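You operate a simulated robot arm through the tools that you are given. There is no shell and no other tool.

You run a simulated robot arm. Do the job below in one go: nothing can be reset, and whatever is moved stays where it is left.

Task
Swing the fan to STACKS, tilt it fully down, clamp it and switch it to SLOW.
Fine: free the yellow clamp lever first and set it back to HOLD before the fan starts; see it turning.

The check looks at the end state, three seconds after you hand in, the way a careful person would. Anything else that was tipped, shoved, dropped, spilled or broken makes it a failure.

Robot
A 6-joint arm with a two-finger parallel gripper, fixed in place. Base frame: the origin is on the floor under the middle of its stand, x ahead of it, y to its left, z up. Readings come in mm, rad, newtons and seconds.
With the tool pointing down near the work surface it reaches from about 100 to 600 mm from the base axis. Its first joint turns from -1.152 to 1.152 rad. Payload 2.45 kg.
Tool frame: the origin (TCP) lies between the finger pads and is the grasp point; the fingertips stand 24 mm ahead of it; z points along the fingers, y is the line along which they close. The gripper opens to 68 mm. The fingers are 17 mm wide and 10 mm thick; the gripper's body (40 by 70 mm) begins 41 mm behind the TCP.
Orientation is told as [roll, pitch, yaw] about the base's x, y, z axes, in that order, counted from this pose: with the fingers straight down and closing along the base's y, the tool's x points along the base's -x, its y along +y and its z along -z.

Tools
- The arm moves only by the tool jog_arm. Its argument "series" is a list of rows, each an object of numbers (a shift or turn left out is 0, a gripper value left out holds the last): "x", "y", "z": the shift along the tool's x, y, z in mm; "wx", "wy", "wz": the turn, a rotation vector about the tool's x, y, z in rad; "claw": the closure in counts, from 0 (fully open) to 255 (shut). In form: [{"x": .., "y": .., "z": .., "wx": .., "wy": .., "wz": .., "claw": ..}, ...]. A call has 1 to 20 rows; each row shifts and turns the commanded pose from where the row before left it, along the tool's axes as they then stand. A row lasts 0.2 s, in which the tool goes at most 50 mm and 0.15 rad; a call with a longer step from one row to the next is refused whole, and so is a gripper value outside its range. Where a pose cannot be reached the arm comes as near as it can. A force on the tool above 70 N (or 10 N above the force at the start of the call, whichever is more), or a blocked arm, ends the call early, and 0.2 s more pass. Each finger travels about 108 mm/s and halts on what it meets, pressing with about 29 N; the grip force reading is that of the motor and also rises with nothing between the fingers. The clock runs only during rows and for 0.2 s after the last one: add rows that do not move to give the fingers time. The reply holds the time, the measured pose of the TCP, the force on the tool along the base axes, the opening and the grip force, in the units named above and with some noise, with the torque about the TCP (base axes, N m) and any sound that the robot's microphone picked up.
- Cameras (640 x 400 px; columns grow to the right, rows downward): "scene" is fixed at [174.6, 426.3, 1456.1]; the picture's right is [-0.64, -0.77, 0.00], its down [-0.50, 0.41, -0.76] and it looks along [0.59, -0.49, -0.65] (base axes); focal length 309 px, centre (320, 200). "wrist" rides on the gripper at [84, 11, -75] in the tool frame; the picture's right is [-0.13, 0.99, 0.00], its down [-0.60, -0.08, -0.79] and it looks along [-0.79, -0.10, 0.61] (tool axes); focal length 251 px, centre (320, 200). There is no depth. A picture from a camera that has moved, and an enlarged one, comes with that camera's place and axes in the base frame and with its lens.
- camera(camera): a new picture of that camera. No time passes.
- inspect(camera, box): a new picture of the part [left, top, right, bottom] of that camera's present view, enlarged. No time passes.
- hand_in(): hands the job in; it is judged then, once.

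Places have to be worked out from the pictures, the camera data and where the tool is seen. Open the gripper and draw the arm clear of the work before you hand the job in, unless the task says otherwise.

The tools are called after "Request:" as a command line: name --argument value ..., lists and objects as JSON in quotes. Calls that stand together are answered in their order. jog_arm: Moves the arm, as the interface text tells. Its arguments: {"type":"object","properties":{"series":{"type":"array","items":{"type":"object","properties":{"x":{"type":"number"},"y":{"type":"number"},"z":{"type":"number"},"wx":{"type":"number"},"wy":{"type":"number"},"wz":{"type":"number"},"claw":{"type":"number"}}}}},"required":["series"]} The other tools are called the same way: camera (camera) takes a picture; inspect (camera, box) takes an enlarged picture of a part of a camera's view; hand_in () hands the job in.

At the start:

```text
time_s: 0.0
tcp_pos: [497.9, -67.5, 1225.1]
orientation: [0.0, 0.0, -0.002]
wrist_force: [-0.1, 1.1, 0.1]
moment: [-0.01, 0.02, -0.02]
gripper_width: 68.0
gripper_force: 0.0
```

scene: 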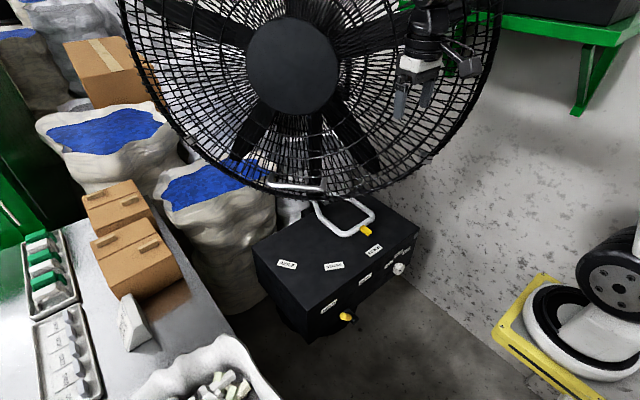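
wrist: 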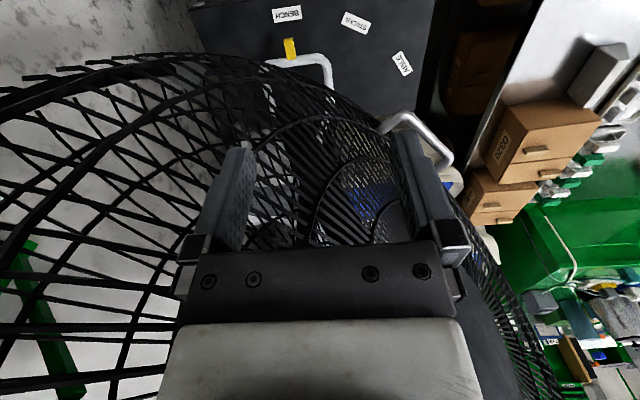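

I start by looking closely at the pictures to find the fan's base, pointer, lever and switch.

Request:
inspect --camera "scene" --box '[230, 170, 440, 350]'

Request:
inspect --camera "scene" --box '[120, 0, 520, 220]'

Request:
inspect --camera "wrist" --box '[180, 0, 500, 200]'

```text
2.22 times, centred on (335, 260) of scene
camera zoom: at [174.6, 426.3, 1456.1], right [-0.64, -0.77, 0.0], down [-0.5, 0.41, -0.76], along [0.59, -0.49, -0.65], focal length 687 px, centre (287, 67)
```

zoom: 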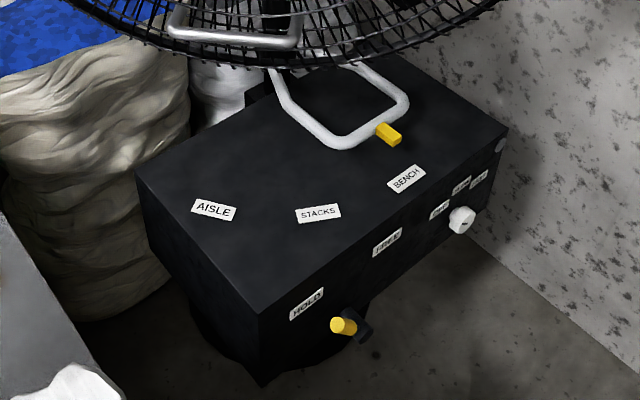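

```text
1.60 times, centred on (320, 110) of scene
camera zoom: at [174.6, 426.3, 1456.1], right [-0.64, -0.77, 0.0], down [-0.5, 0.41, -0.76], along [0.59, -0.49, -0.65], focal length 495 px, centre (320, 344)
```

zoom: 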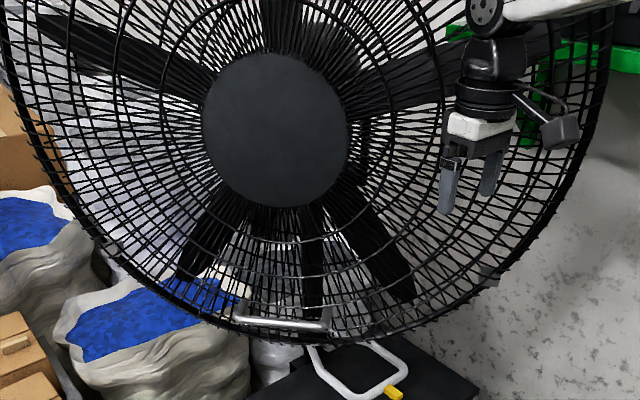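

```text
2.00 times, centred on (340, 100) of wrist
camera zoom: at [414.0, -55.7, 1301.1], right [0.13, 0.99, 0.0], down [0.6, -0.08, 0.79], along [0.79, -0.1, -0.61], focal length 503 px, centre (280, 400)
```

zoom: 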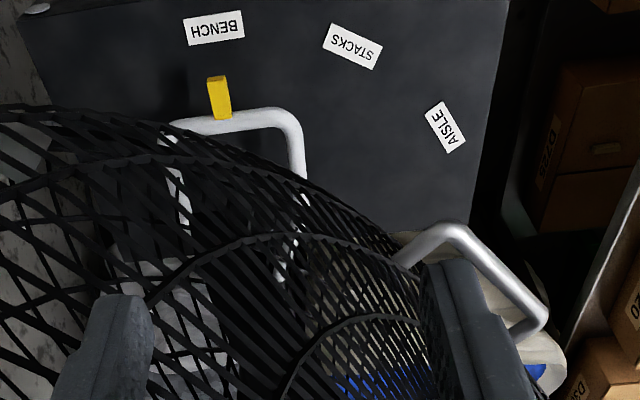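

The pointer handle (yellow tip, about x 624, y -144, z 737) stands at BENCH. The box's front face seems to be at x≈541, with a yellow lever near y≈30, z≈560 and a knob near y≈-231. I draw back from the cage and go down to look at the front face with the wrist camera.

Request:
jog_arm --series '[{"x": 40}, {"x": 40}, {"x": 40}, {"z": 45}, {"z": 45}, {"z": 45}, {"z": 45}, {"z": 45}, {"z": 45}, {"z": 45}, {"z": 45}]'

```text
time_s: 2.4
tcp_pos: [376.2, -67.9, 864.0]
orientation: [-0.001, -0.002, 0.0]
wrist_force: [0.7, 0.2, -0.1]
moment: [0.01, 0.02, 0.01]
gripper_width: 68.1
gripper_force: 0.1
```

The arm moved freely to x 376, z 864. Now I take pictures from both cameras.

Request:
camera --camera "wrist"

Request:
camera --camera "scene"

```text
taken
camera wrist: at [291.6, -56.5, 940.5], right [0.13, 0.99, 0.0], down [0.6, -0.08, 0.79], along [0.79, -0.1, -0.61], focal length 251 px, centre (320, 200)
```

wrist: 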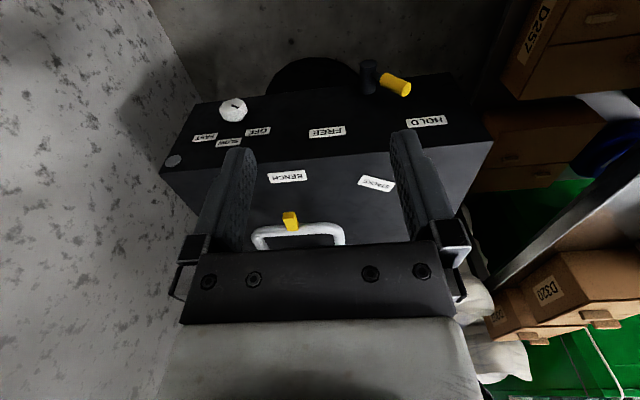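

```text
taken
```

scene: 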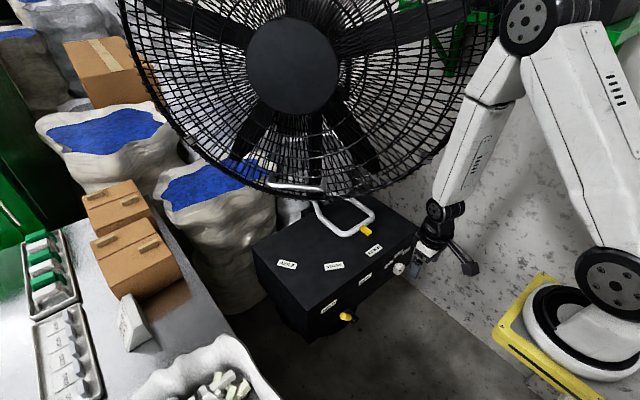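

The wrist view now shows the front face: knob with OFF/SLOW/FAST, lever between HOLD and FREE. I enlarge these parts.

Request:
inspect --camera "wrist" --box '[150, 50, 310, 180]'

Request:
inspect --camera "wrist" --box '[290, 30, 500, 180]'

Request:
inspect --camera "wrist" --box '[180, 130, 460, 260]'

Request:
inspect --camera "scene" --box '[290, 180, 430, 340]'

```text
3.08 times, centred on (230, 115) of wrist
camera zoom: at [291.6, -56.5, 940.5], right [0.13, 0.99, 0.0], down [0.6, -0.08, 0.79], along [0.79, -0.1, -0.61], focal length 774 px, centre (597, 462)
```

zoom: 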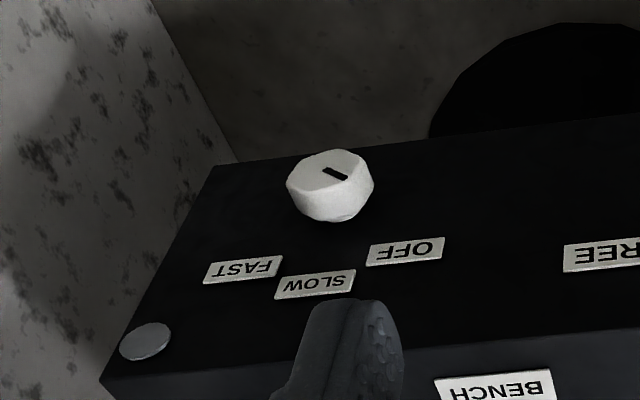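

```text
2.67 times, centred on (395, 105) of wrist
camera zoom: at [291.6, -56.5, 940.5], right [0.13, 0.99, 0.0], down [0.6, -0.08, 0.79], along [0.79, -0.1, -0.61], focal length 670 px, centre (120, 453)
```

zoom: 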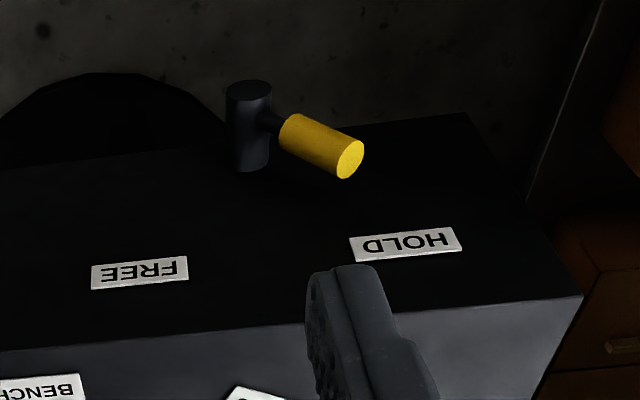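

```text
2.29 times, centred on (320, 195) of wrist
camera zoom: at [291.6, -56.5, 940.5], right [0.13, 0.99, 0.0], down [0.6, -0.08, 0.79], along [0.79, -0.1, -0.61], focal length 575 px, centre (320, 211)
```

zoom: 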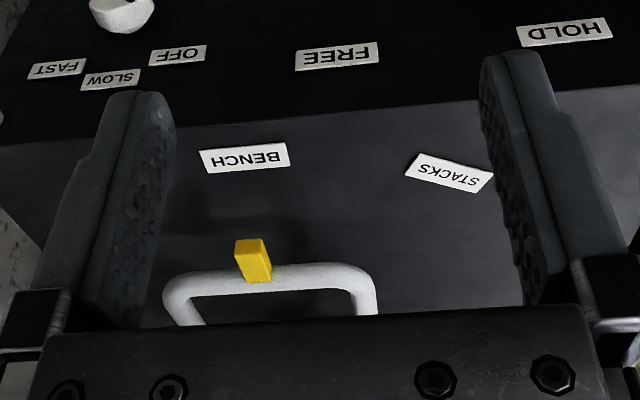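

```text
2.50 times, centred on (360, 260) of scene
camera zoom: at [174.6, 426.3, 1456.1], right [-0.64, -0.77, 0.0], down [-0.5, 0.41, -0.76], along [0.59, -0.49, -0.65], focal length 773 px, centre (220, 50)
```

zoom: 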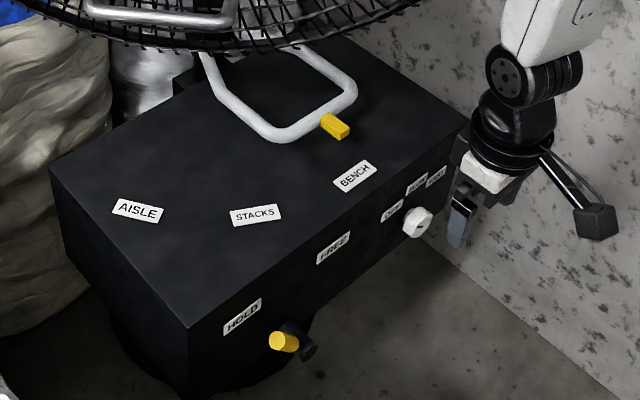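

The lever's hub sits at about y 0, z 515, its yellow grip points up to HOLD (tip about 518, 52, 560), and FREE is mirrored on the -y side. The knob is at OFF. I tilt the fingers forward and lower the arm for a frontal view.

Request:
jog_arm --series '[{"wy": -0.131}, {"wy": -0.131}, {"wy": -0.131}, {"wy": -0.131}, {"wy": -0.131}, {"wy": -0.131}]'

Request:
camera --camera "wrist"

Request:
camera --camera "scene"

```text
time_s: 3.8
tcp_pos: [387.1, -72.2, 856.4]
orientation: [0.0, -0.789, -0.001]
wrist_force: [-0.2, 0.0, 0.8]
moment: [0.02, 0.0, 0.01]
gripper_width: 67.7
gripper_force: 0.1
out of reach, approached as far as the arm can: row 4, 5
```

```text
taken
camera wrist: at [274.6, -60.2, 850.9], right [0.09, 0.99, 0.09], down [-0.14, -0.08, 0.99], along [0.99, -0.1, 0.13], focal length 251 px, centre (320, 200)
```

wrist: 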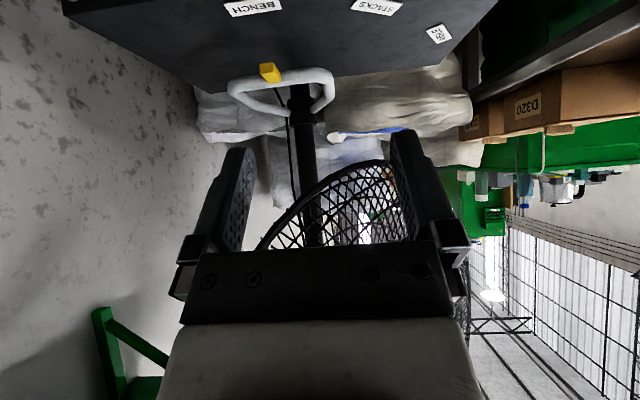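

```text
taken
```

scene: 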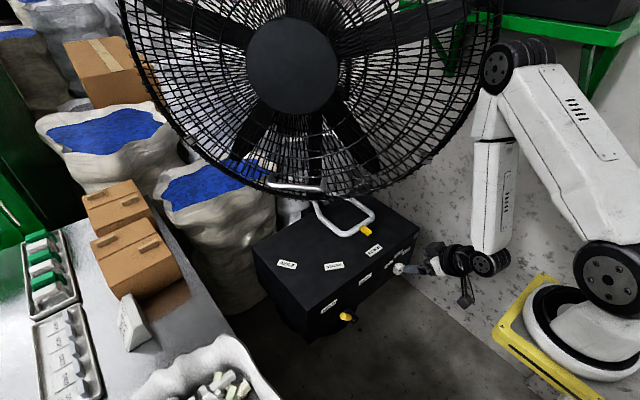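

The pitch reached -0.79 rad with a small position offset (arm rather folded). The pole of the fan shows at about y≈-138. I now go lower and a bit ahead to look at the front face straight on.

Request:
jog_arm --series '[{"x": 25.9, "y": 14.4, "z": 35.2}, {"x": 25.9, "y": 14.4, "z": 35.2}, {"x": 25.9, "y": 14.4, "z": 35.2}, {"x": 25.9, "y": 14.4, "z": 35.2}, {"x": 25.9, "y": 14.4, "z": 35.2}]'

Request:
camera --camera "wrist"

Request:
camera --camera "scene"

```text
time_s: 5.0
tcp_pos: [420.6, -1.2, 641.3]
orientation: [0.001, -0.787, -0.002]
wrist_force: [-0.4, -0.4, 0.4]
moment: [-0.04, -0.02, 0.08]
gripper_width: 67.9
gripper_force: 0.1
```

```text
taken
camera wrist: at [307.2, 10.8, 636.3], right [0.09, 0.99, 0.09], down [-0.14, -0.08, 0.99], along [0.99, -0.1, 0.13], focal length 251 px, centre (320, 200)
```

wrist: 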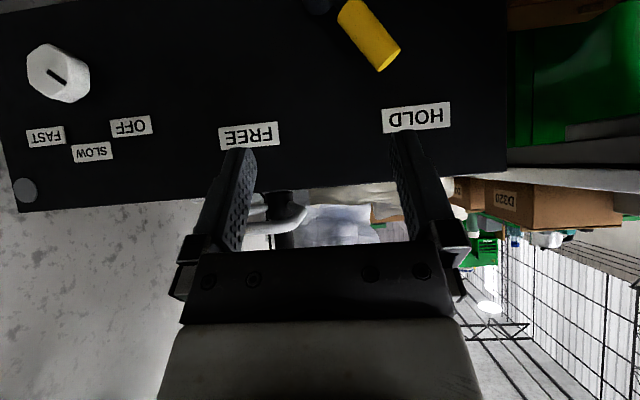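

```text
taken
```

scene: 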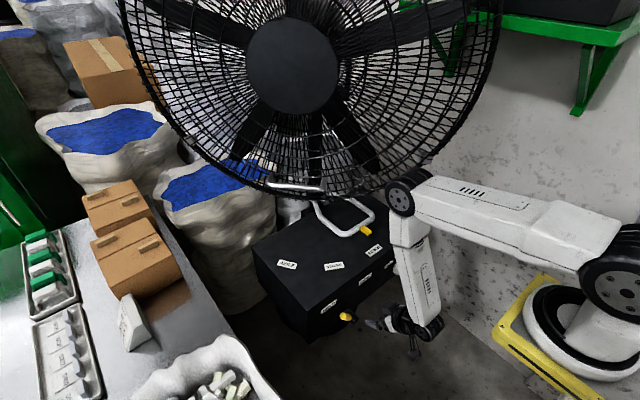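

The view is straight on now. I enlarge the lever and the knob to fix their places more exactly.

Request:
inspect --camera "wrist" --box '[280, 0, 520, 150]'

Request:
inspect --camera "wrist" --box '[0, 20, 240, 220]'

Request:
inspect --camera "scene" --box '[380, 160, 640, 360]'

```text
2.67 times, centred on (400, 75) of wrist
camera zoom: at [307.2, 10.8, 636.3], right [0.09, 0.99, 0.09], down [-0.14, -0.08, 0.99], along [0.99, -0.1, 0.13], focal length 670 px, centre (107, 533)
```

zoom: 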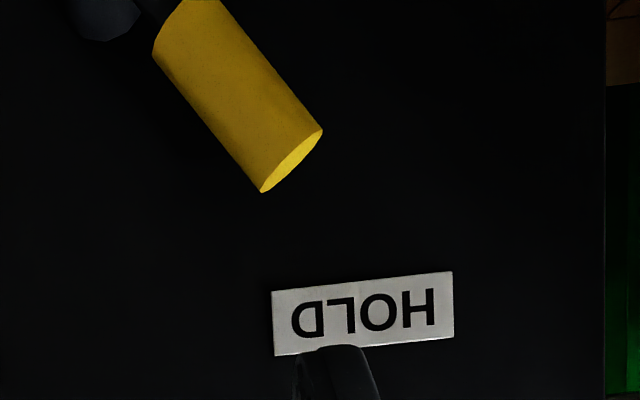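

```text
2.00 times, centred on (120, 120) of wrist
camera zoom: at [307.2, 10.8, 636.3], right [0.09, 0.99, 0.09], down [-0.14, -0.08, 0.99], along [0.99, -0.1, 0.13], focal length 503 px, centre (720, 360)
```

zoom: 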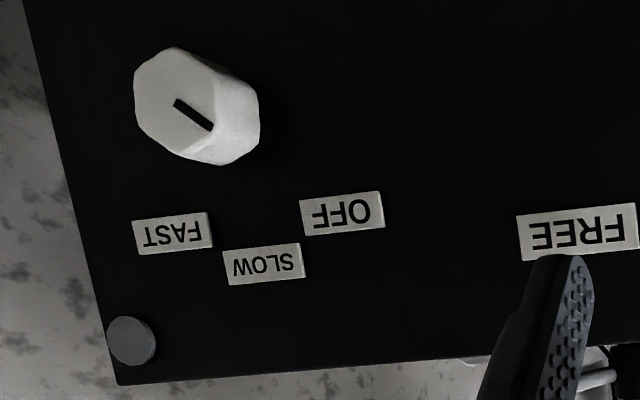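

```text
2.00 times, centred on (510, 260) of scene
camera zoom: at [174.6, 426.3, 1456.1], right [-0.64, -0.77, 0.0], down [-0.5, 0.41, -0.76], along [0.59, -0.49, -0.65], focal length 618 px, centre (-60, 80)
```

zoom: 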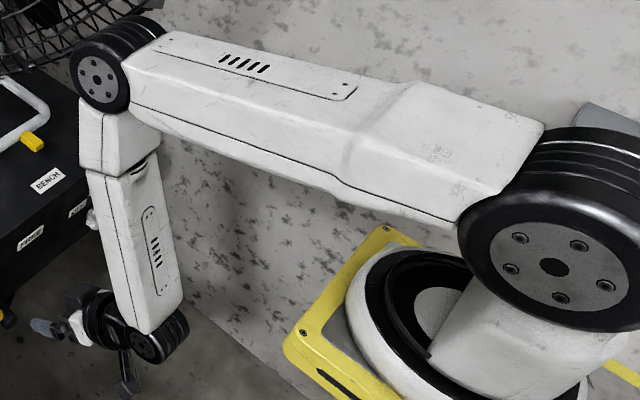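

Using both views, the face lies at x≈552, the lever's hub at about y 1, z 490, and its yellow grip at x≈517 leans 54° toward HOLD (tip y 53, z 560); FREE mirrors it. I close the gripper, level the fingers to point at the face, and move below-left of the grip, still clear of it.

Request:
jog_arm --series '[{"wy": -0.131, "claw": 255}, {"wy": -0.131}, {"wy": -0.131}, {"wy": -0.131}, {"wy": -0.131}, {"wy": -0.129}, {"x": 40, "y": 22}, {"x": 40, "y": 22}, {"x": 36, "y": 24}, {}]'

Request:
camera --camera "wrist"

Request:
camera --camera "scene"

```text
time_s: 7.0
tcp_pos: [529.8, 83.0, 599.7]
orientation: [2.674, -1.42, -2.739]
wrist_force: [-94.9, 43.0, -14.2]
moment: [0.29, 0.75, 1.47]
gripper_width: 0.2
gripper_force: 23.5
stopped in row 10: the force on the tool passed its limit at 190 N (the readings are from after the stop); the commanded pose is now the measured one
```

```text
taken
camera wrist: at [467.9, 104.4, 508.5], right [0.04, 0.98, 0.19], down [-0.87, -0.06, 0.49], along [0.49, -0.19, 0.85], focal length 251 px, centre (320, 200)
```

wrist: 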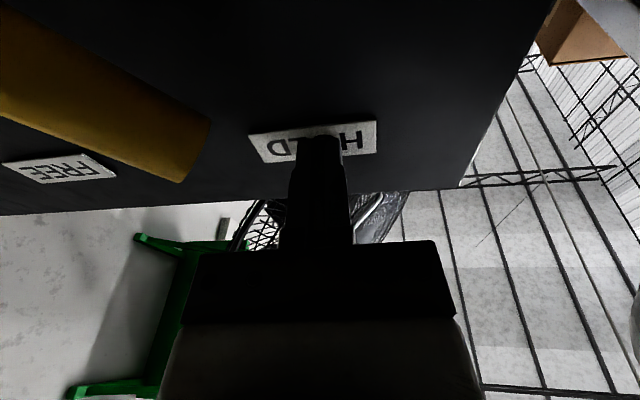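

```text
taken
```

scene: 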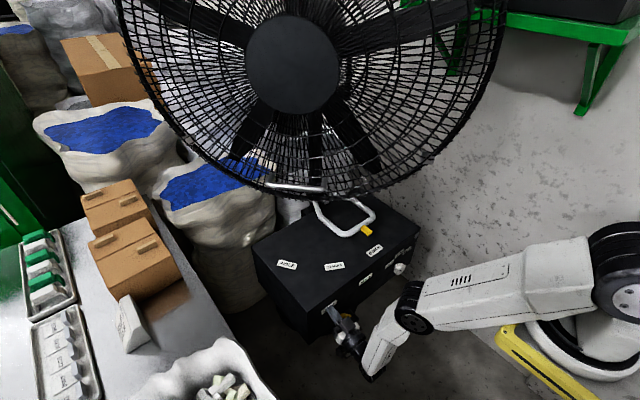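

The level pose at that place was not reachable, and the arm slid forward and pressed its closed fingers on the face beside the HOLD label. I back off gently along the tool axis to take the force away, then check what was touched.

Request:
jog_arm --series '[{"z": -10}, {"z": -10}]'

Request:
inspect --camera "scene" --box '[230, 170, 440, 350]'

```text
time_s: 7.6
tcp_pos: [525.9, 82.6, 608.1]
orientation: [2.692, -1.379, -2.782]
wrist_force: [0.5, -0.3, 0.1]
moment: [0.03, 0.03, -0.01]
gripper_width: 0.0
gripper_force: 24.2
```

```text
2.22 times, centred on (335, 260) of scene
camera zoom: at [184.7, 419.9, 1456.7], right [-0.64, -0.77, 0.0], down [-0.5, 0.41, -0.76], along [0.58, -0.48, -0.65], focal length 687 px, centre (287, 67)
```

zoom: 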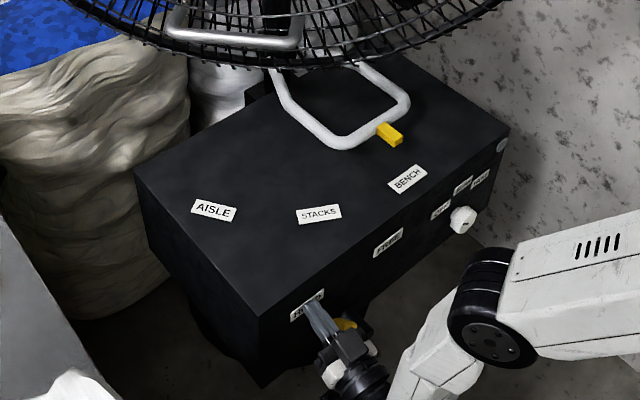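

The force is gone, and the box and lever look unmoved; the scene camera now reports a slightly different place, so I will use its new data. I take a wrist picture to get the tool's exact axes before straightening the tool out.

Request:
camera --camera "wrist"

Request:
camera --camera "scene"

```text
taken
camera wrist: at [467.2, 107.8, 515.3], right [0.06, 0.98, 0.21], down [-0.89, -0.04, 0.45], along [0.45, -0.21, 0.87], focal length 251 px, centre (320, 200)
```

wrist: 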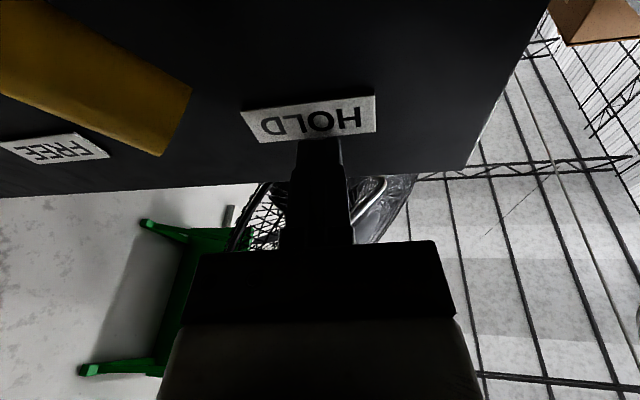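

```text
taken
```

scene: 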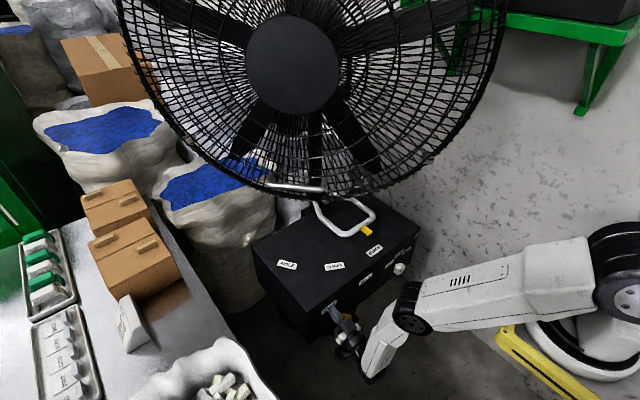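

I compute the turn from the current axes to a clean pitch of -1.1 rad (fingers ahead and 27° down) and apply it in small steps while backing away from the face.

Request:
jog_arm --series '[{"z": -8, "wx": -0.0144, "wy": 0.129, "wz": -0.019}, {"z": -8, "wx": -0.0144, "wy": 0.129, "wz": -0.019}, {"z": -8, "wx": -0.0144, "wy": 0.129, "wz": -0.019}, {"z": -8, "wx": -0.0144, "wy": 0.129, "wz": -0.019}, {"z": -8, "wx": -0.0144, "wy": 0.129, "wz": -0.019}]'

Request:
camera --camera "wrist"

```text
time_s: 8.8
tcp_pos: [466.3, 90.6, 604.3]
orientation: [-0.032, -1.077, 0.05]
wrist_force: [-0.4, 0.3, 0.1]
moment: [0.0, -0.04, 0.0]
gripper_width: 0.0
gripper_force: 24.2
```

```text
taken
camera wrist: at [360.4, 99.1, 567.2], right [0.04, 0.99, 0.1], down [-0.41, -0.08, 0.91], along [0.91, -0.07, 0.41], focal length 251 px, centre (320, 200)
```

wrist: 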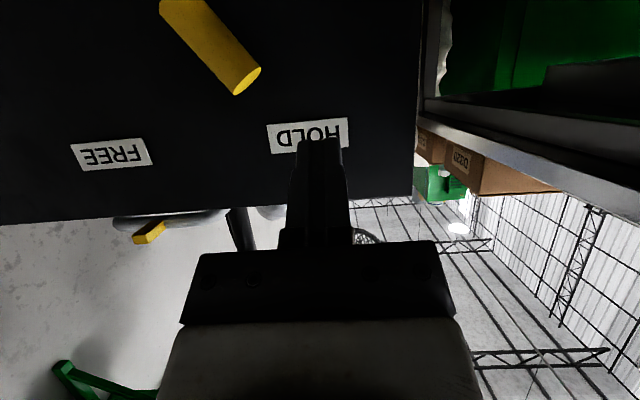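

The tool is cleanly at pitch -1.08 now, and the lever and labels measure the same as before (tip y 53, z 559; HOLD y 80, z 599), so the box did not move. I go to the lower left of the yellow grip, at x 466 so still in front of it.

Request:
jog_arm --series '[{"x": 35.6, "y": -11.8, "z": 18.5}, {"x": 35.6, "y": -11.8, "z": 18.5}]'

Request:
camera --camera "wrist"

Request:
inspect --camera "scene" --box '[280, 240, 420, 390]'

```text
time_s: 9.4
tcp_pos: [468.9, 68.3, 523.3]
orientation: [-0.03, -1.08, 0.05]
wrist_force: [-0.9, -0.1, -1.2]
moment: [0.0, -0.02, 0.01]
gripper_width: 0.2
gripper_force: 23.8
```

```text
taken
camera wrist: at [361.9, 75.8, 486.1], right [0.04, 0.99, 0.1], down [-0.41, -0.08, 0.91], along [0.91, -0.08, 0.41], focal length 251 px, centre (320, 200)
```

wrist: 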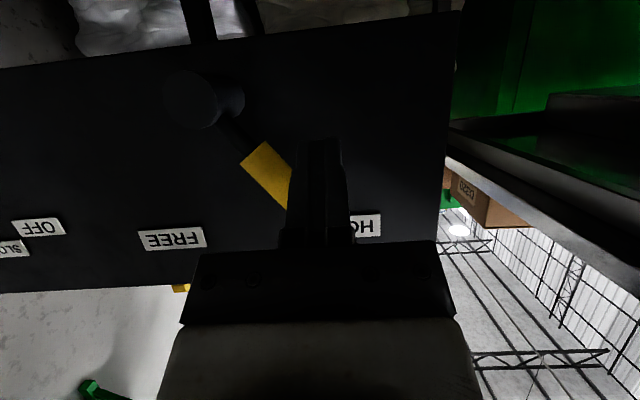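

```text
2.67 times, centred on (350, 315) of scene
camera zoom: at [174.6, 426.3, 1456.1], right [-0.64, -0.77, 0.0], down [-0.5, 0.41, -0.76], along [0.59, -0.49, -0.65], focal length 825 px, centre (240, -107)
```

zoom: 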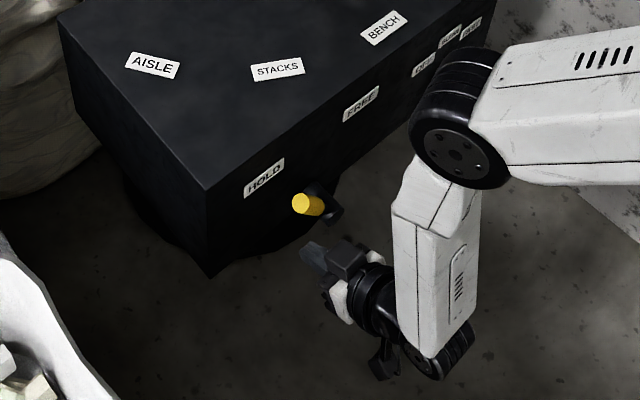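

The hub shows at about y 0.6, z 486, and the closed fingers are at its lower left, clear by about 12 mm. I slide forward so that the fingers stand beside the grip.

Request:
jog_arm --series '[{"x": -10.0, "y": -0.4, "z": 18.5}, {"x": -10.0, "y": -0.4, "z": 18.5}]'

Request:
camera --camera "wrist"

```text
time_s: 10.0
tcp_pos: [509.7, 66.8, 523.6]
orientation: [-0.031, -1.08, 0.052]
wrist_force: [-1.1, 0.1, -0.3]
moment: [0.02, -0.02, 0.01]
gripper_width: 0.0
gripper_force: 23.3
```

```text
taken
camera wrist: at [403.6, 75.2, 486.1], right [0.04, 0.99, 0.1], down [-0.41, -0.08, 0.91], along [0.91, -0.07, 0.41], focal length 251 px, centre (320, 200)
```

wrist: 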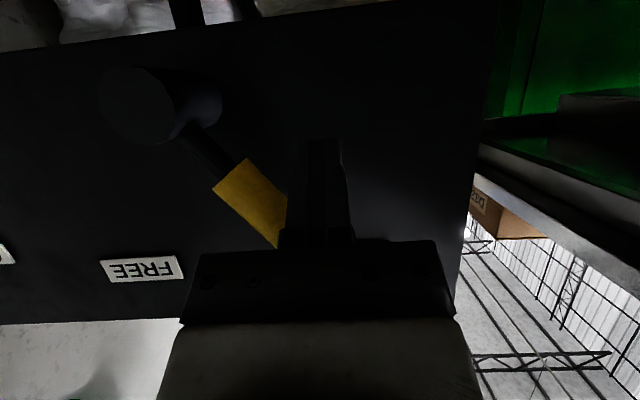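

The closed fingers stand to the +y side of the grip in the same plane. I now push it along its arc over the top toward FREE, in small steps.

Request:
jog_arm --series '[{"x": -4.6, "y": -6.7, "z": -2.7}, {"x": -4.6, "y": -6.7, "z": -2.7}, {"x": -5.2, "y": -6.7, "z": -3.0}, {"x": -5.2, "y": -6.7, "z": -3.0}, {"x": -3.5, "y": -8.0, "z": -2.1}, {"x": -3.5, "y": -8.0, "z": -2.1}]'

Request:
camera --camera "wrist"

```text
time_s: 11.4
tcp_pos: [508.7, 23.8, 557.0]
orientation: [-0.032, -1.08, 0.05]
wrist_force: [0.7, 0.9, 0.1]
moment: [0.0, 0.02, 0.01]
gripper_width: 0.0
gripper_force: 23.7
```

```text
taken
camera wrist: at [403.1, 31.3, 518.6], right [0.04, 0.99, 0.1], down [-0.41, -0.08, 0.91], along [0.91, -0.07, 0.41], focal length 251 px, centre (320, 200)
```

wrist: 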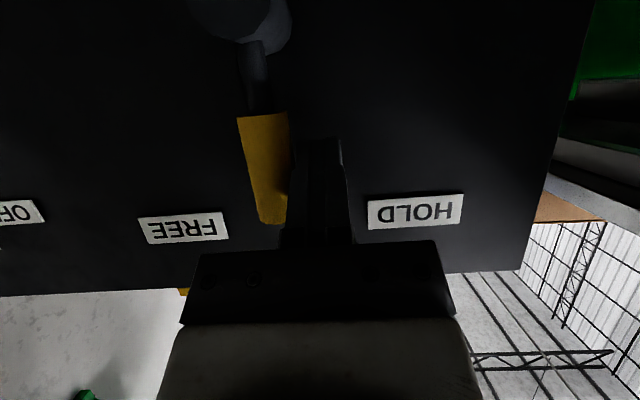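

The lever follows and stands almost upright now. I keep pushing along the arc toward FREE.

Request:
jog_arm --series '[{"x": -1.5, "y": -8.8, "z": -1.1}, {"x": -1.5, "y": -8.8, "z": -1.1}, {"y": -8.0}, {"y": -8.0}, {"x": 1.2, "y": -7.0, "z": 0.6}]'

Request:
camera --camera "wrist"

```text
time_s: 12.6
tcp_pos: [509.4, -17.8, 558.4]
orientation: [-0.03, -1.082, 0.051]
wrist_force: [-0.3, 1.0, 0.6]
moment: [-0.02, -0.02, 0.03]
gripper_width: 0.0
gripper_force: 23.8
```

```text
taken
camera wrist: at [402.6, -9.1, 520.3], right [0.04, 0.99, 0.1], down [-0.41, -0.08, 0.91], along [0.91, -0.07, 0.41], focal length 251 px, centre (320, 200)
```

wrist: 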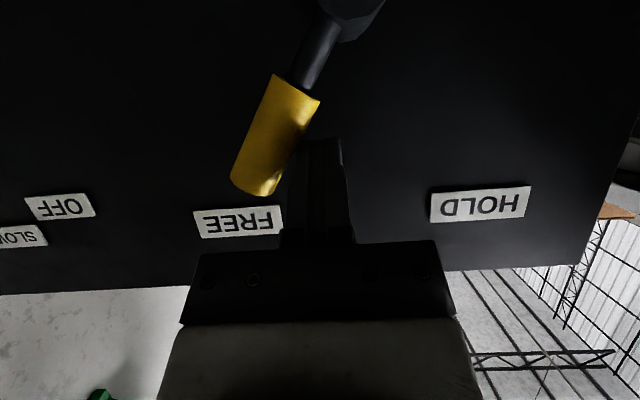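

The lever measures about 122° (FREE should be about 126°). I push a few millimetres more, watching the force.

Request:
jog_arm --series '[{"x": 0.9, "y": -3.0, "z": 0.5}, {"x": 0.9, "y": -3.0, "z": 0.5}]'

Request:
camera --camera "wrist"

```text
time_s: 13.2
tcp_pos: [508.7, -19.8, 556.5]
orientation: [-0.027, -1.082, 0.061]
wrist_force: [-9.8, 30.7, 18.9]
moment: [0.26, -0.09, 0.26]
gripper_width: 0.0
gripper_force: 24.3
```

```text
taken
camera wrist: at [402.9, -12.8, 519.2], right [0.03, 0.99, 0.1], down [-0.41, -0.08, 0.91], along [0.91, -0.07, 0.41], focal length 251 px, centre (320, 200)
```

wrist: 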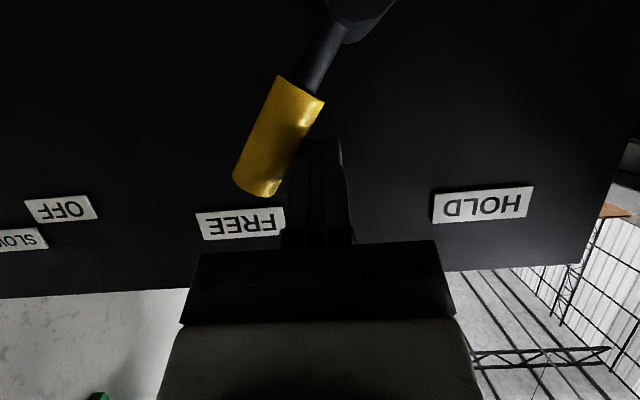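

The force rose to about 36 N without movement, so the lever is at its FREE stop. I back the fingers off it and then study the fan and its tilt handle in the scene camera.

Request:
jog_arm --series '[{"y": 8}, {"x": -4, "y": 8, "z": -20}, {"x": 5, "z": -30}, {"x": 5, "z": -30}]'

Request:
inspect --camera "scene" --box '[220, 110, 420, 240]'

Request:
inspect --camera "scene" --box '[120, 0, 330, 130]'

Request:
inspect --camera "scene" --box '[310, 0, 520, 130]'

Request:
camera --camera "scene"

Request:
camera --camera "wrist"

```text
time_s: 14.2
tcp_pos: [435.5, -6.2, 589.4]
orientation: [-0.03, -1.082, 0.05]
wrist_force: [0.4, 1.2, 0.1]
moment: [-0.01, 0.02, -0.01]
gripper_width: 0.0
gripper_force: 23.7
```

```text
3.08 times, centred on (320, 175) of scene
camera zoom: at [174.6, 426.3, 1456.1], right [-0.64, -0.77, 0.0], down [-0.5, 0.41, -0.76], along [0.59, -0.49, -0.65], focal length 952 px, centre (320, 277)
```

zoom: 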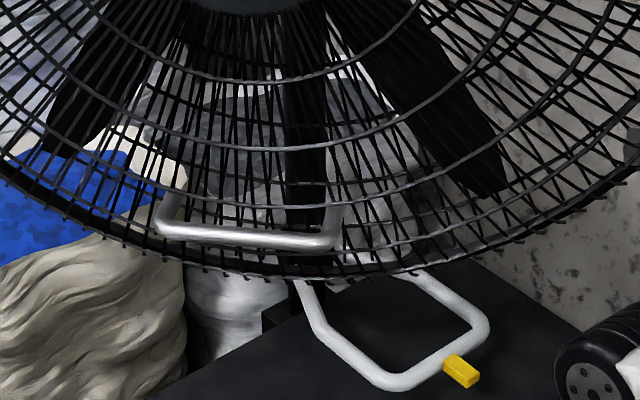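

```text
3.05 times, centred on (225, 65) of scene
camera zoom: at [174.6, 426.3, 1456.1], right [-0.64, -0.77, 0.0], down [-0.5, 0.41, -0.76], along [0.59, -0.49, -0.65], focal length 942 px, centre (610, 611)
```

zoom: 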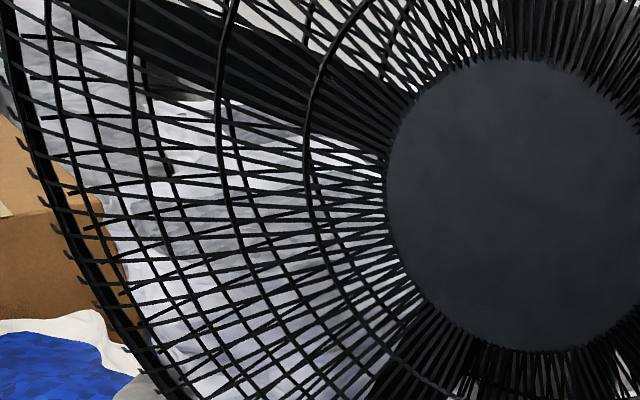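

```text
3.05 times, centred on (415, 65) of scene
camera zoom: at [174.6, 426.3, 1456.1], right [-0.64, -0.77, 0.0], down [-0.5, 0.41, -0.76], along [0.59, -0.49, -0.65], focal length 942 px, centre (30, 611)
```

zoom: 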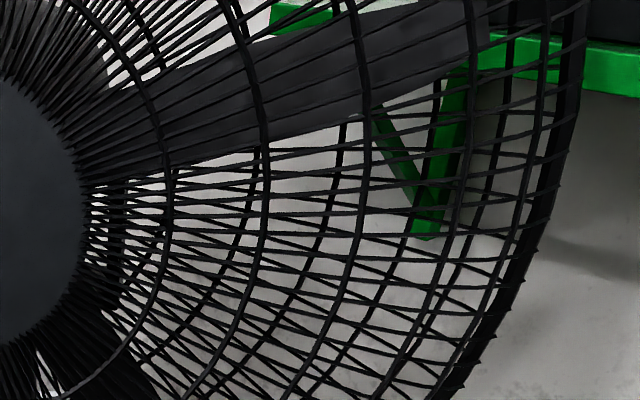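

```text
taken
```

scene: 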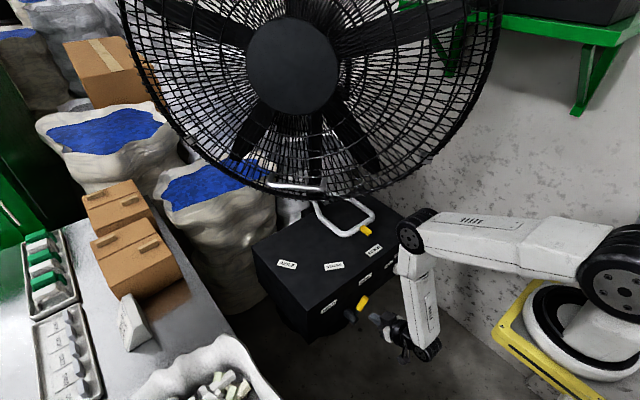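

```text
taken
camera wrist: at [329.6, 1.8, 551.7], right [0.04, 0.99, 0.1], down [-0.41, -0.08, 0.91], along [0.91, -0.08, 0.41], focal length 251 px, centre (320, 200)
```

wrist: 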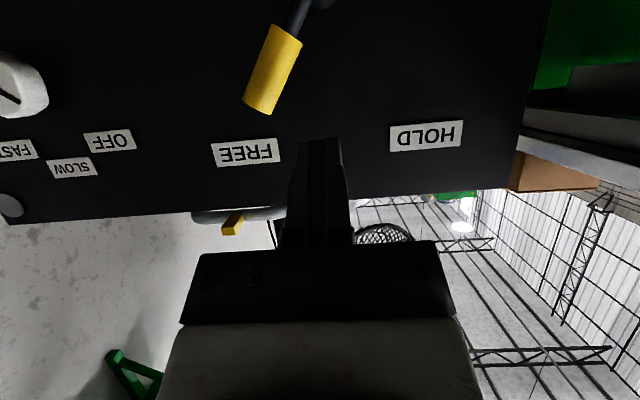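

The lever is at FREE in both views. The fan faces toward about (-0.66, 0.76) with the silver tilt handle in front of it at about (682, 82, 991), so I will tilt it first from here, where the arm can stay in front of the cage. I raise the arm in front of the cage.

Request:
jog_arm --series '[{"x": -37.6, "y": 8.3, "z": -15.4}, {"x": -37.6, "y": 8.3, "z": -15.4}, {"x": -37.6, "y": 8.3, "z": -15.4}, {"x": -37.6, "y": 8.3, "z": -15.4}, {"x": -41.9, "y": 14, "z": -1.9}, {"x": -41.9, "y": 14, "z": -1.9}, {"x": -41.9, "y": 14, "z": -1.9}, {"x": -41.9, "y": 14, "z": -1.9}]'

Request:
camera --camera "scene"

Request:
camera --camera "wrist"

```text
time_s: 16.0
tcp_pos: [520.0, 85.7, 901.3]
orientation: [-0.03, -1.08, 0.05]
wrist_force: [-0.2, 0.1, 0.3]
moment: [-0.01, 0.02, 0.0]
gripper_width: 0.1
gripper_force: 23.1
```

```text
taken
```

scene: 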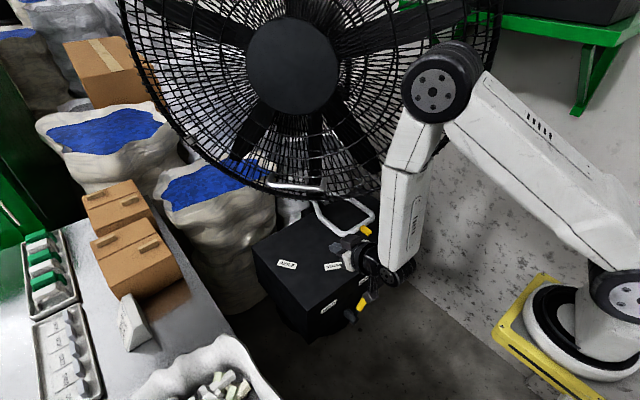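

```text
taken
camera wrist: at [412.9, 95.8, 863.8], right [0.04, 0.99, 0.1], down [-0.41, -0.08, 0.91], along [0.91, -0.08, 0.41], focal length 251 px, centre (320, 200)
```

wrist: 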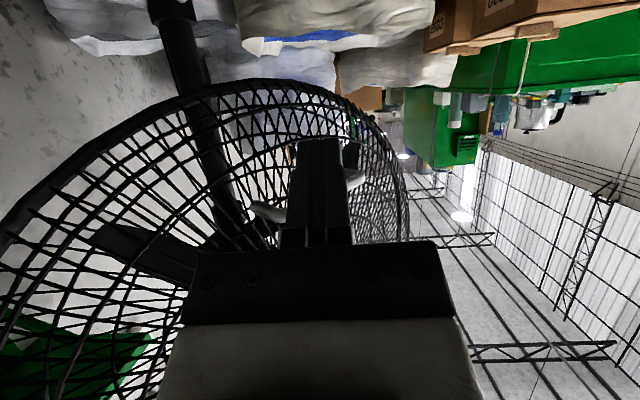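

The way is clear and the pole stands at about (877, -131). I go up to the handle's height in front of the cage and turn the tool so it points at the fan with the fingers closing vertically, opening them.

Request:
jog_arm --series '[{"x": -43.6, "y": 9, "z": -3.9, "claw": 255}, {"x": -43.6, "y": 9, "z": -3.9}, {"x": -43.6, "y": 9, "z": -3.9}, {"wx": 0.0454, "wy": 0.0731, "wz": -0.112, "claw": 120}, {"wx": 0.0454, "wy": 0.0731, "wz": -0.112}, {"wx": 0.0454, "wy": 0.0731, "wz": -0.112}, {"wx": 0.0454, "wy": 0.0731, "wz": -0.112}, {"wx": 0.0454, "wy": 0.0731, "wz": -0.112}, {"wx": 0.0454, "wy": 0.0731, "wz": -0.112}, {"wx": 0.0454, "wy": 0.0731, "wz": -0.112}, {"wx": 0.0454, "wy": 0.0731, "wz": -0.112}, {"wx": 0.0454, "wy": 0.0731, "wz": -0.112}]'

Request:
camera --camera "scene"

Request:
camera --camera "wrist"

```text
time_s: 18.6
tcp_pos: [573.8, 117.9, 1022.2]
orientation: [-0.905, 0.003, 0.719]
wrist_force: [-0.7, -0.8, 0.6]
moment: [0.01, -0.04, 0.02]
gripper_width: 35.8
gripper_force: 0.1
```

```text
taken
```

scene: 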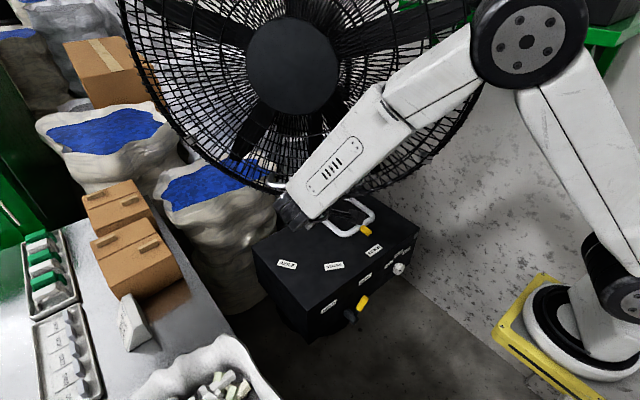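

```text
taken
camera wrist: at [465.9, 112.5, 1061.4], right [-0.31, 0.54, -0.78], down [0.08, 0.83, 0.55], along [0.95, 0.11, -0.3], focal length 251 px, centre (320, 200)
```

wrist: 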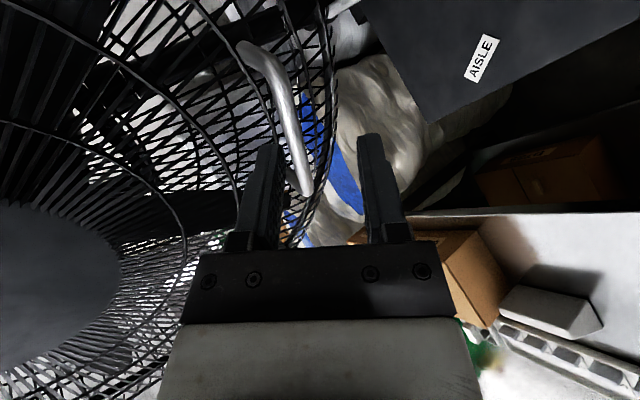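

The turned view shows the silver tilt handle clearly between the fingers' line. I enlarge it to place its bar exactly.

Request:
inspect --camera "wrist" --box '[190, 10, 390, 220]'

Request:
inspect --camera "scene" --box '[230, 140, 380, 250]'

```text
1.90 times, centred on (290, 115) of wrist
camera zoom: at [465.9, 112.5, 1061.4], right [-0.31, 0.54, -0.78], down [0.08, 0.83, 0.55], along [0.95, 0.11, -0.3], focal length 479 px, centre (377, 362)
```

zoom: 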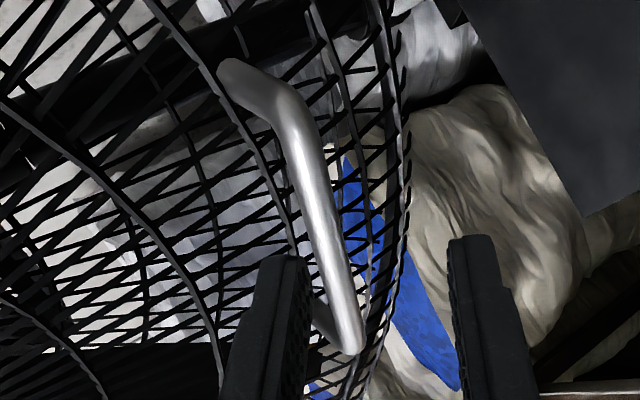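

```text
3.64 times, centred on (305, 195) of scene
camera zoom: at [174.6, 426.3, 1456.1], right [-0.64, -0.77, 0.0], down [-0.5, 0.41, -0.76], along [0.59, -0.49, -0.65], focal length 1124 px, centre (374, 218)
```

zoom: 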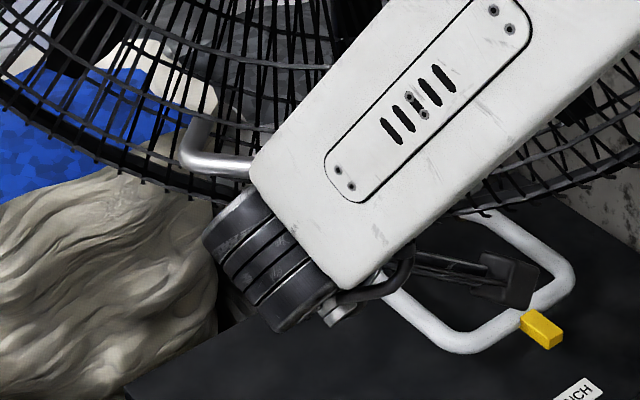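

The bar runs from about (632, 38, 990) to (731, 124, 988), 14 mm thick, standing about 50 mm out from the grille. I line the open fingers up with its middle and come halfway in.

Request:
jog_arm --series '[{"x": -28.7, "y": -17.2, "claw": 70}, {"x": -28.7, "y": -17.3}, {"z": 25}, {"z": 20}]'

Request:
camera --camera "wrist"

```text
time_s: 19.6
tcp_pos: [653.1, 112.0, 1022.0]
orientation: [-0.905, 0.0, 0.719]
wrist_force: [-1.0, 0.8, -0.4]
moment: [-0.01, 0.0, 0.02]
gripper_width: 49.2
gripper_force: 0.1
```

```text
taken
camera wrist: at [546.1, 106.3, 1060.0], right [-0.31, 0.54, -0.78], down [0.08, 0.83, 0.55], along [0.95, 0.11, -0.3], focal length 251 px, centre (320, 200)
```

wrist: 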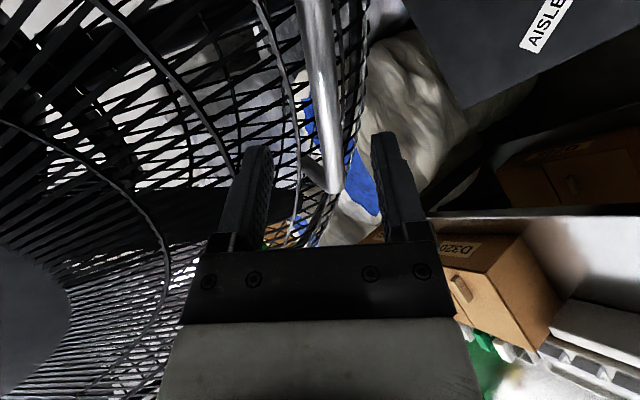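

The bar lies well between the fingers; 54 mm more along the tool brings the grasp point onto it. I advance and close on the bar.

Request:
jog_arm --series '[{"z": 18}, {"z": 18}, {"z": 16}, {"claw": 255}, {"claw": 255}, {"claw": 255}]'

Request:
camera --camera "wrist"

Request:
camera --camera "scene"

```text
time_s: 21.0
tcp_pos: [678.6, 83.5, 985.5]
orientation: [-0.9, 0.005, 0.721]
wrist_force: [-10.4, 14.5, -22.3]
moment: [0.36, 0.06, 0.82]
gripper_width: 15.7
gripper_force: 34.5
```

```text
taken
camera wrist: at [572.7, 77.1, 1026.2], right [-0.31, 0.54, -0.78], down [0.08, 0.83, 0.55], along [0.95, 0.11, -0.3], focal length 251 px, centre (320, 200)
```

wrist: 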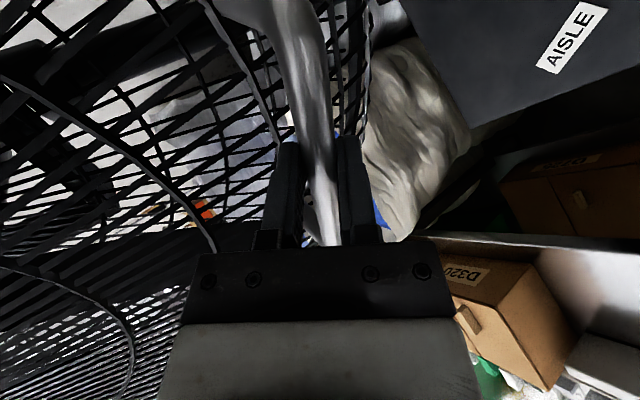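

```text
taken
```

scene: 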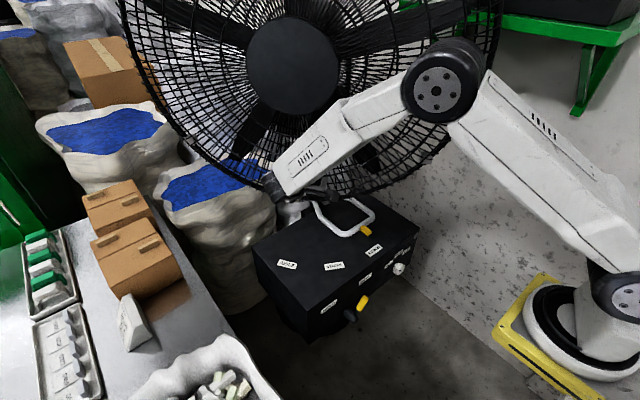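

The bar is gripped (15.7 mm) with the tool about 5 mm high on it. I ease that offset and start moving along the tool axis, back and down, watching the forces.

Request:
jog_arm --series '[{"y": 5}, {"z": 8}, {"z": 8}]'

Request:
camera --camera "scene"

```text
time_s: 21.8
tcp_pos: [686.8, 74.2, 975.9]
orientation: [-0.909, 0.003, 0.719]
wrist_force: [-4.4, 5.9, -5.4]
moment: [-0.51, 0.48, 0.0]
gripper_width: 15.4
gripper_force: 35.2
```

```text
taken
```

scene: 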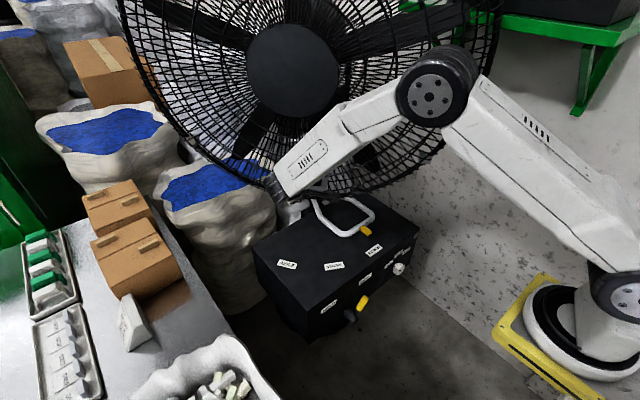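

The handle moves easily (forces under 10 N) with the fan following. I continue along its arc, slightly steeper than the tool axis at first.

Request:
jog_arm --series '[{"y": 1.5, "z": 8}, {"y": 1.0, "z": 8}, {"y": 0.8, "z": 8}, {"y": 0.6, "z": 8}]'

Request:
camera --camera "scene"

Request:
camera --camera "wrist"

```text
time_s: 22.8
tcp_pos: [704.0, 55.9, 957.6]
orientation: [-0.911, -0.003, 0.717]
wrist_force: [10.6, -11.2, 26.5]
moment: [-0.96, 0.47, -0.25]
gripper_width: 15.8
gripper_force: 35.0
```

```text
taken
```

scene: 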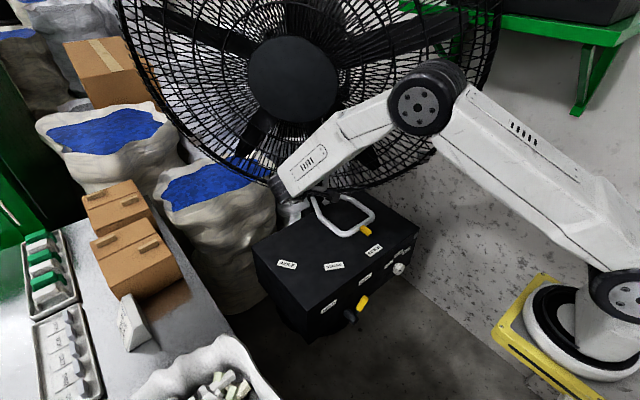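

```text
taken
camera wrist: at [596.8, 50.3, 995.0], right [-0.3, 0.54, -0.78], down [0.07, 0.83, 0.55], along [0.95, 0.11, -0.29], focal length 251 px, centre (320, 200)
```

wrist: 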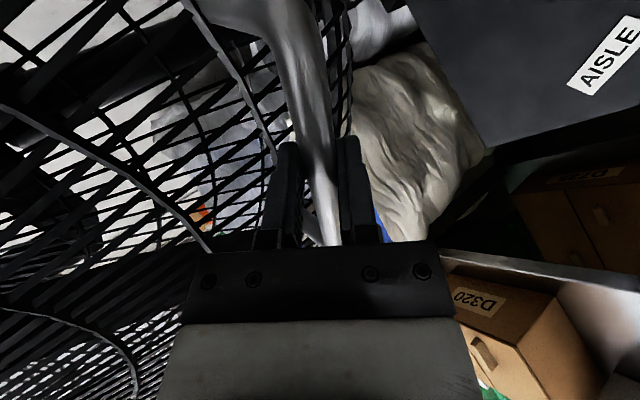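

The fan's nose has gone down visibly; the arc is shallower than I assumed (about 30 N across the fingers). I relax that offset and go on along a flatter path.

Request:
jog_arm --series '[{"y": -5}, {"y": -0.9, "z": 8}, {"y": -1.1, "z": 8}, {"y": -1.3, "z": 8}, {"y": -1.4, "z": 8}]'

Request:
camera --camera "scene"

```text
time_s: 24.0
tcp_pos: [720.7, 34.4, 940.8]
orientation: [-0.903, -0.002, 0.723]
wrist_force: [12.2, 7.0, 9.1]
moment: [-0.36, 0.04, 0.55]
gripper_width: 15.9
gripper_force: 35.4
```

```text
taken
```

scene: 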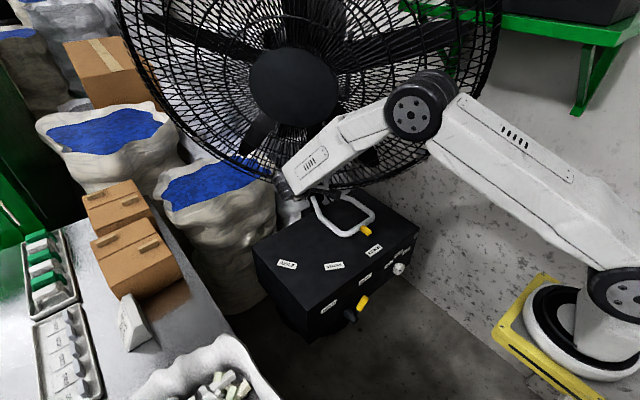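

Tilting goes on smoothly with low forces (about 9–14 N). I continue on the arc, checking for the end stop.

Request:
jog_arm --series '[{"x": -1.5, "y": -2.5, "z": 8}, {"y": -1.5, "z": 8}, {"y": -1.7, "z": 8}, {"y": -1.9, "z": 8}]'

Request:
camera --camera "scene"

```text
time_s: 25.0
tcp_pos: [739.9, 16.3, 923.4]
orientation: [-0.9, 0.005, 0.724]
wrist_force: [-21.2, 25.8, 4.0]
moment: [-0.11, 0.09, 0.21]
gripper_width: 15.7
gripper_force: 35.5
```

```text
taken
```

scene: 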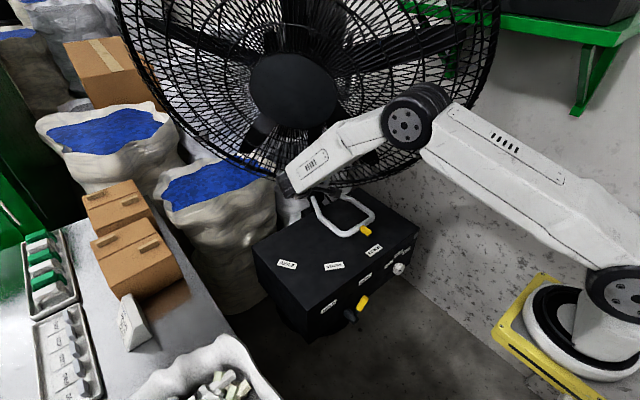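

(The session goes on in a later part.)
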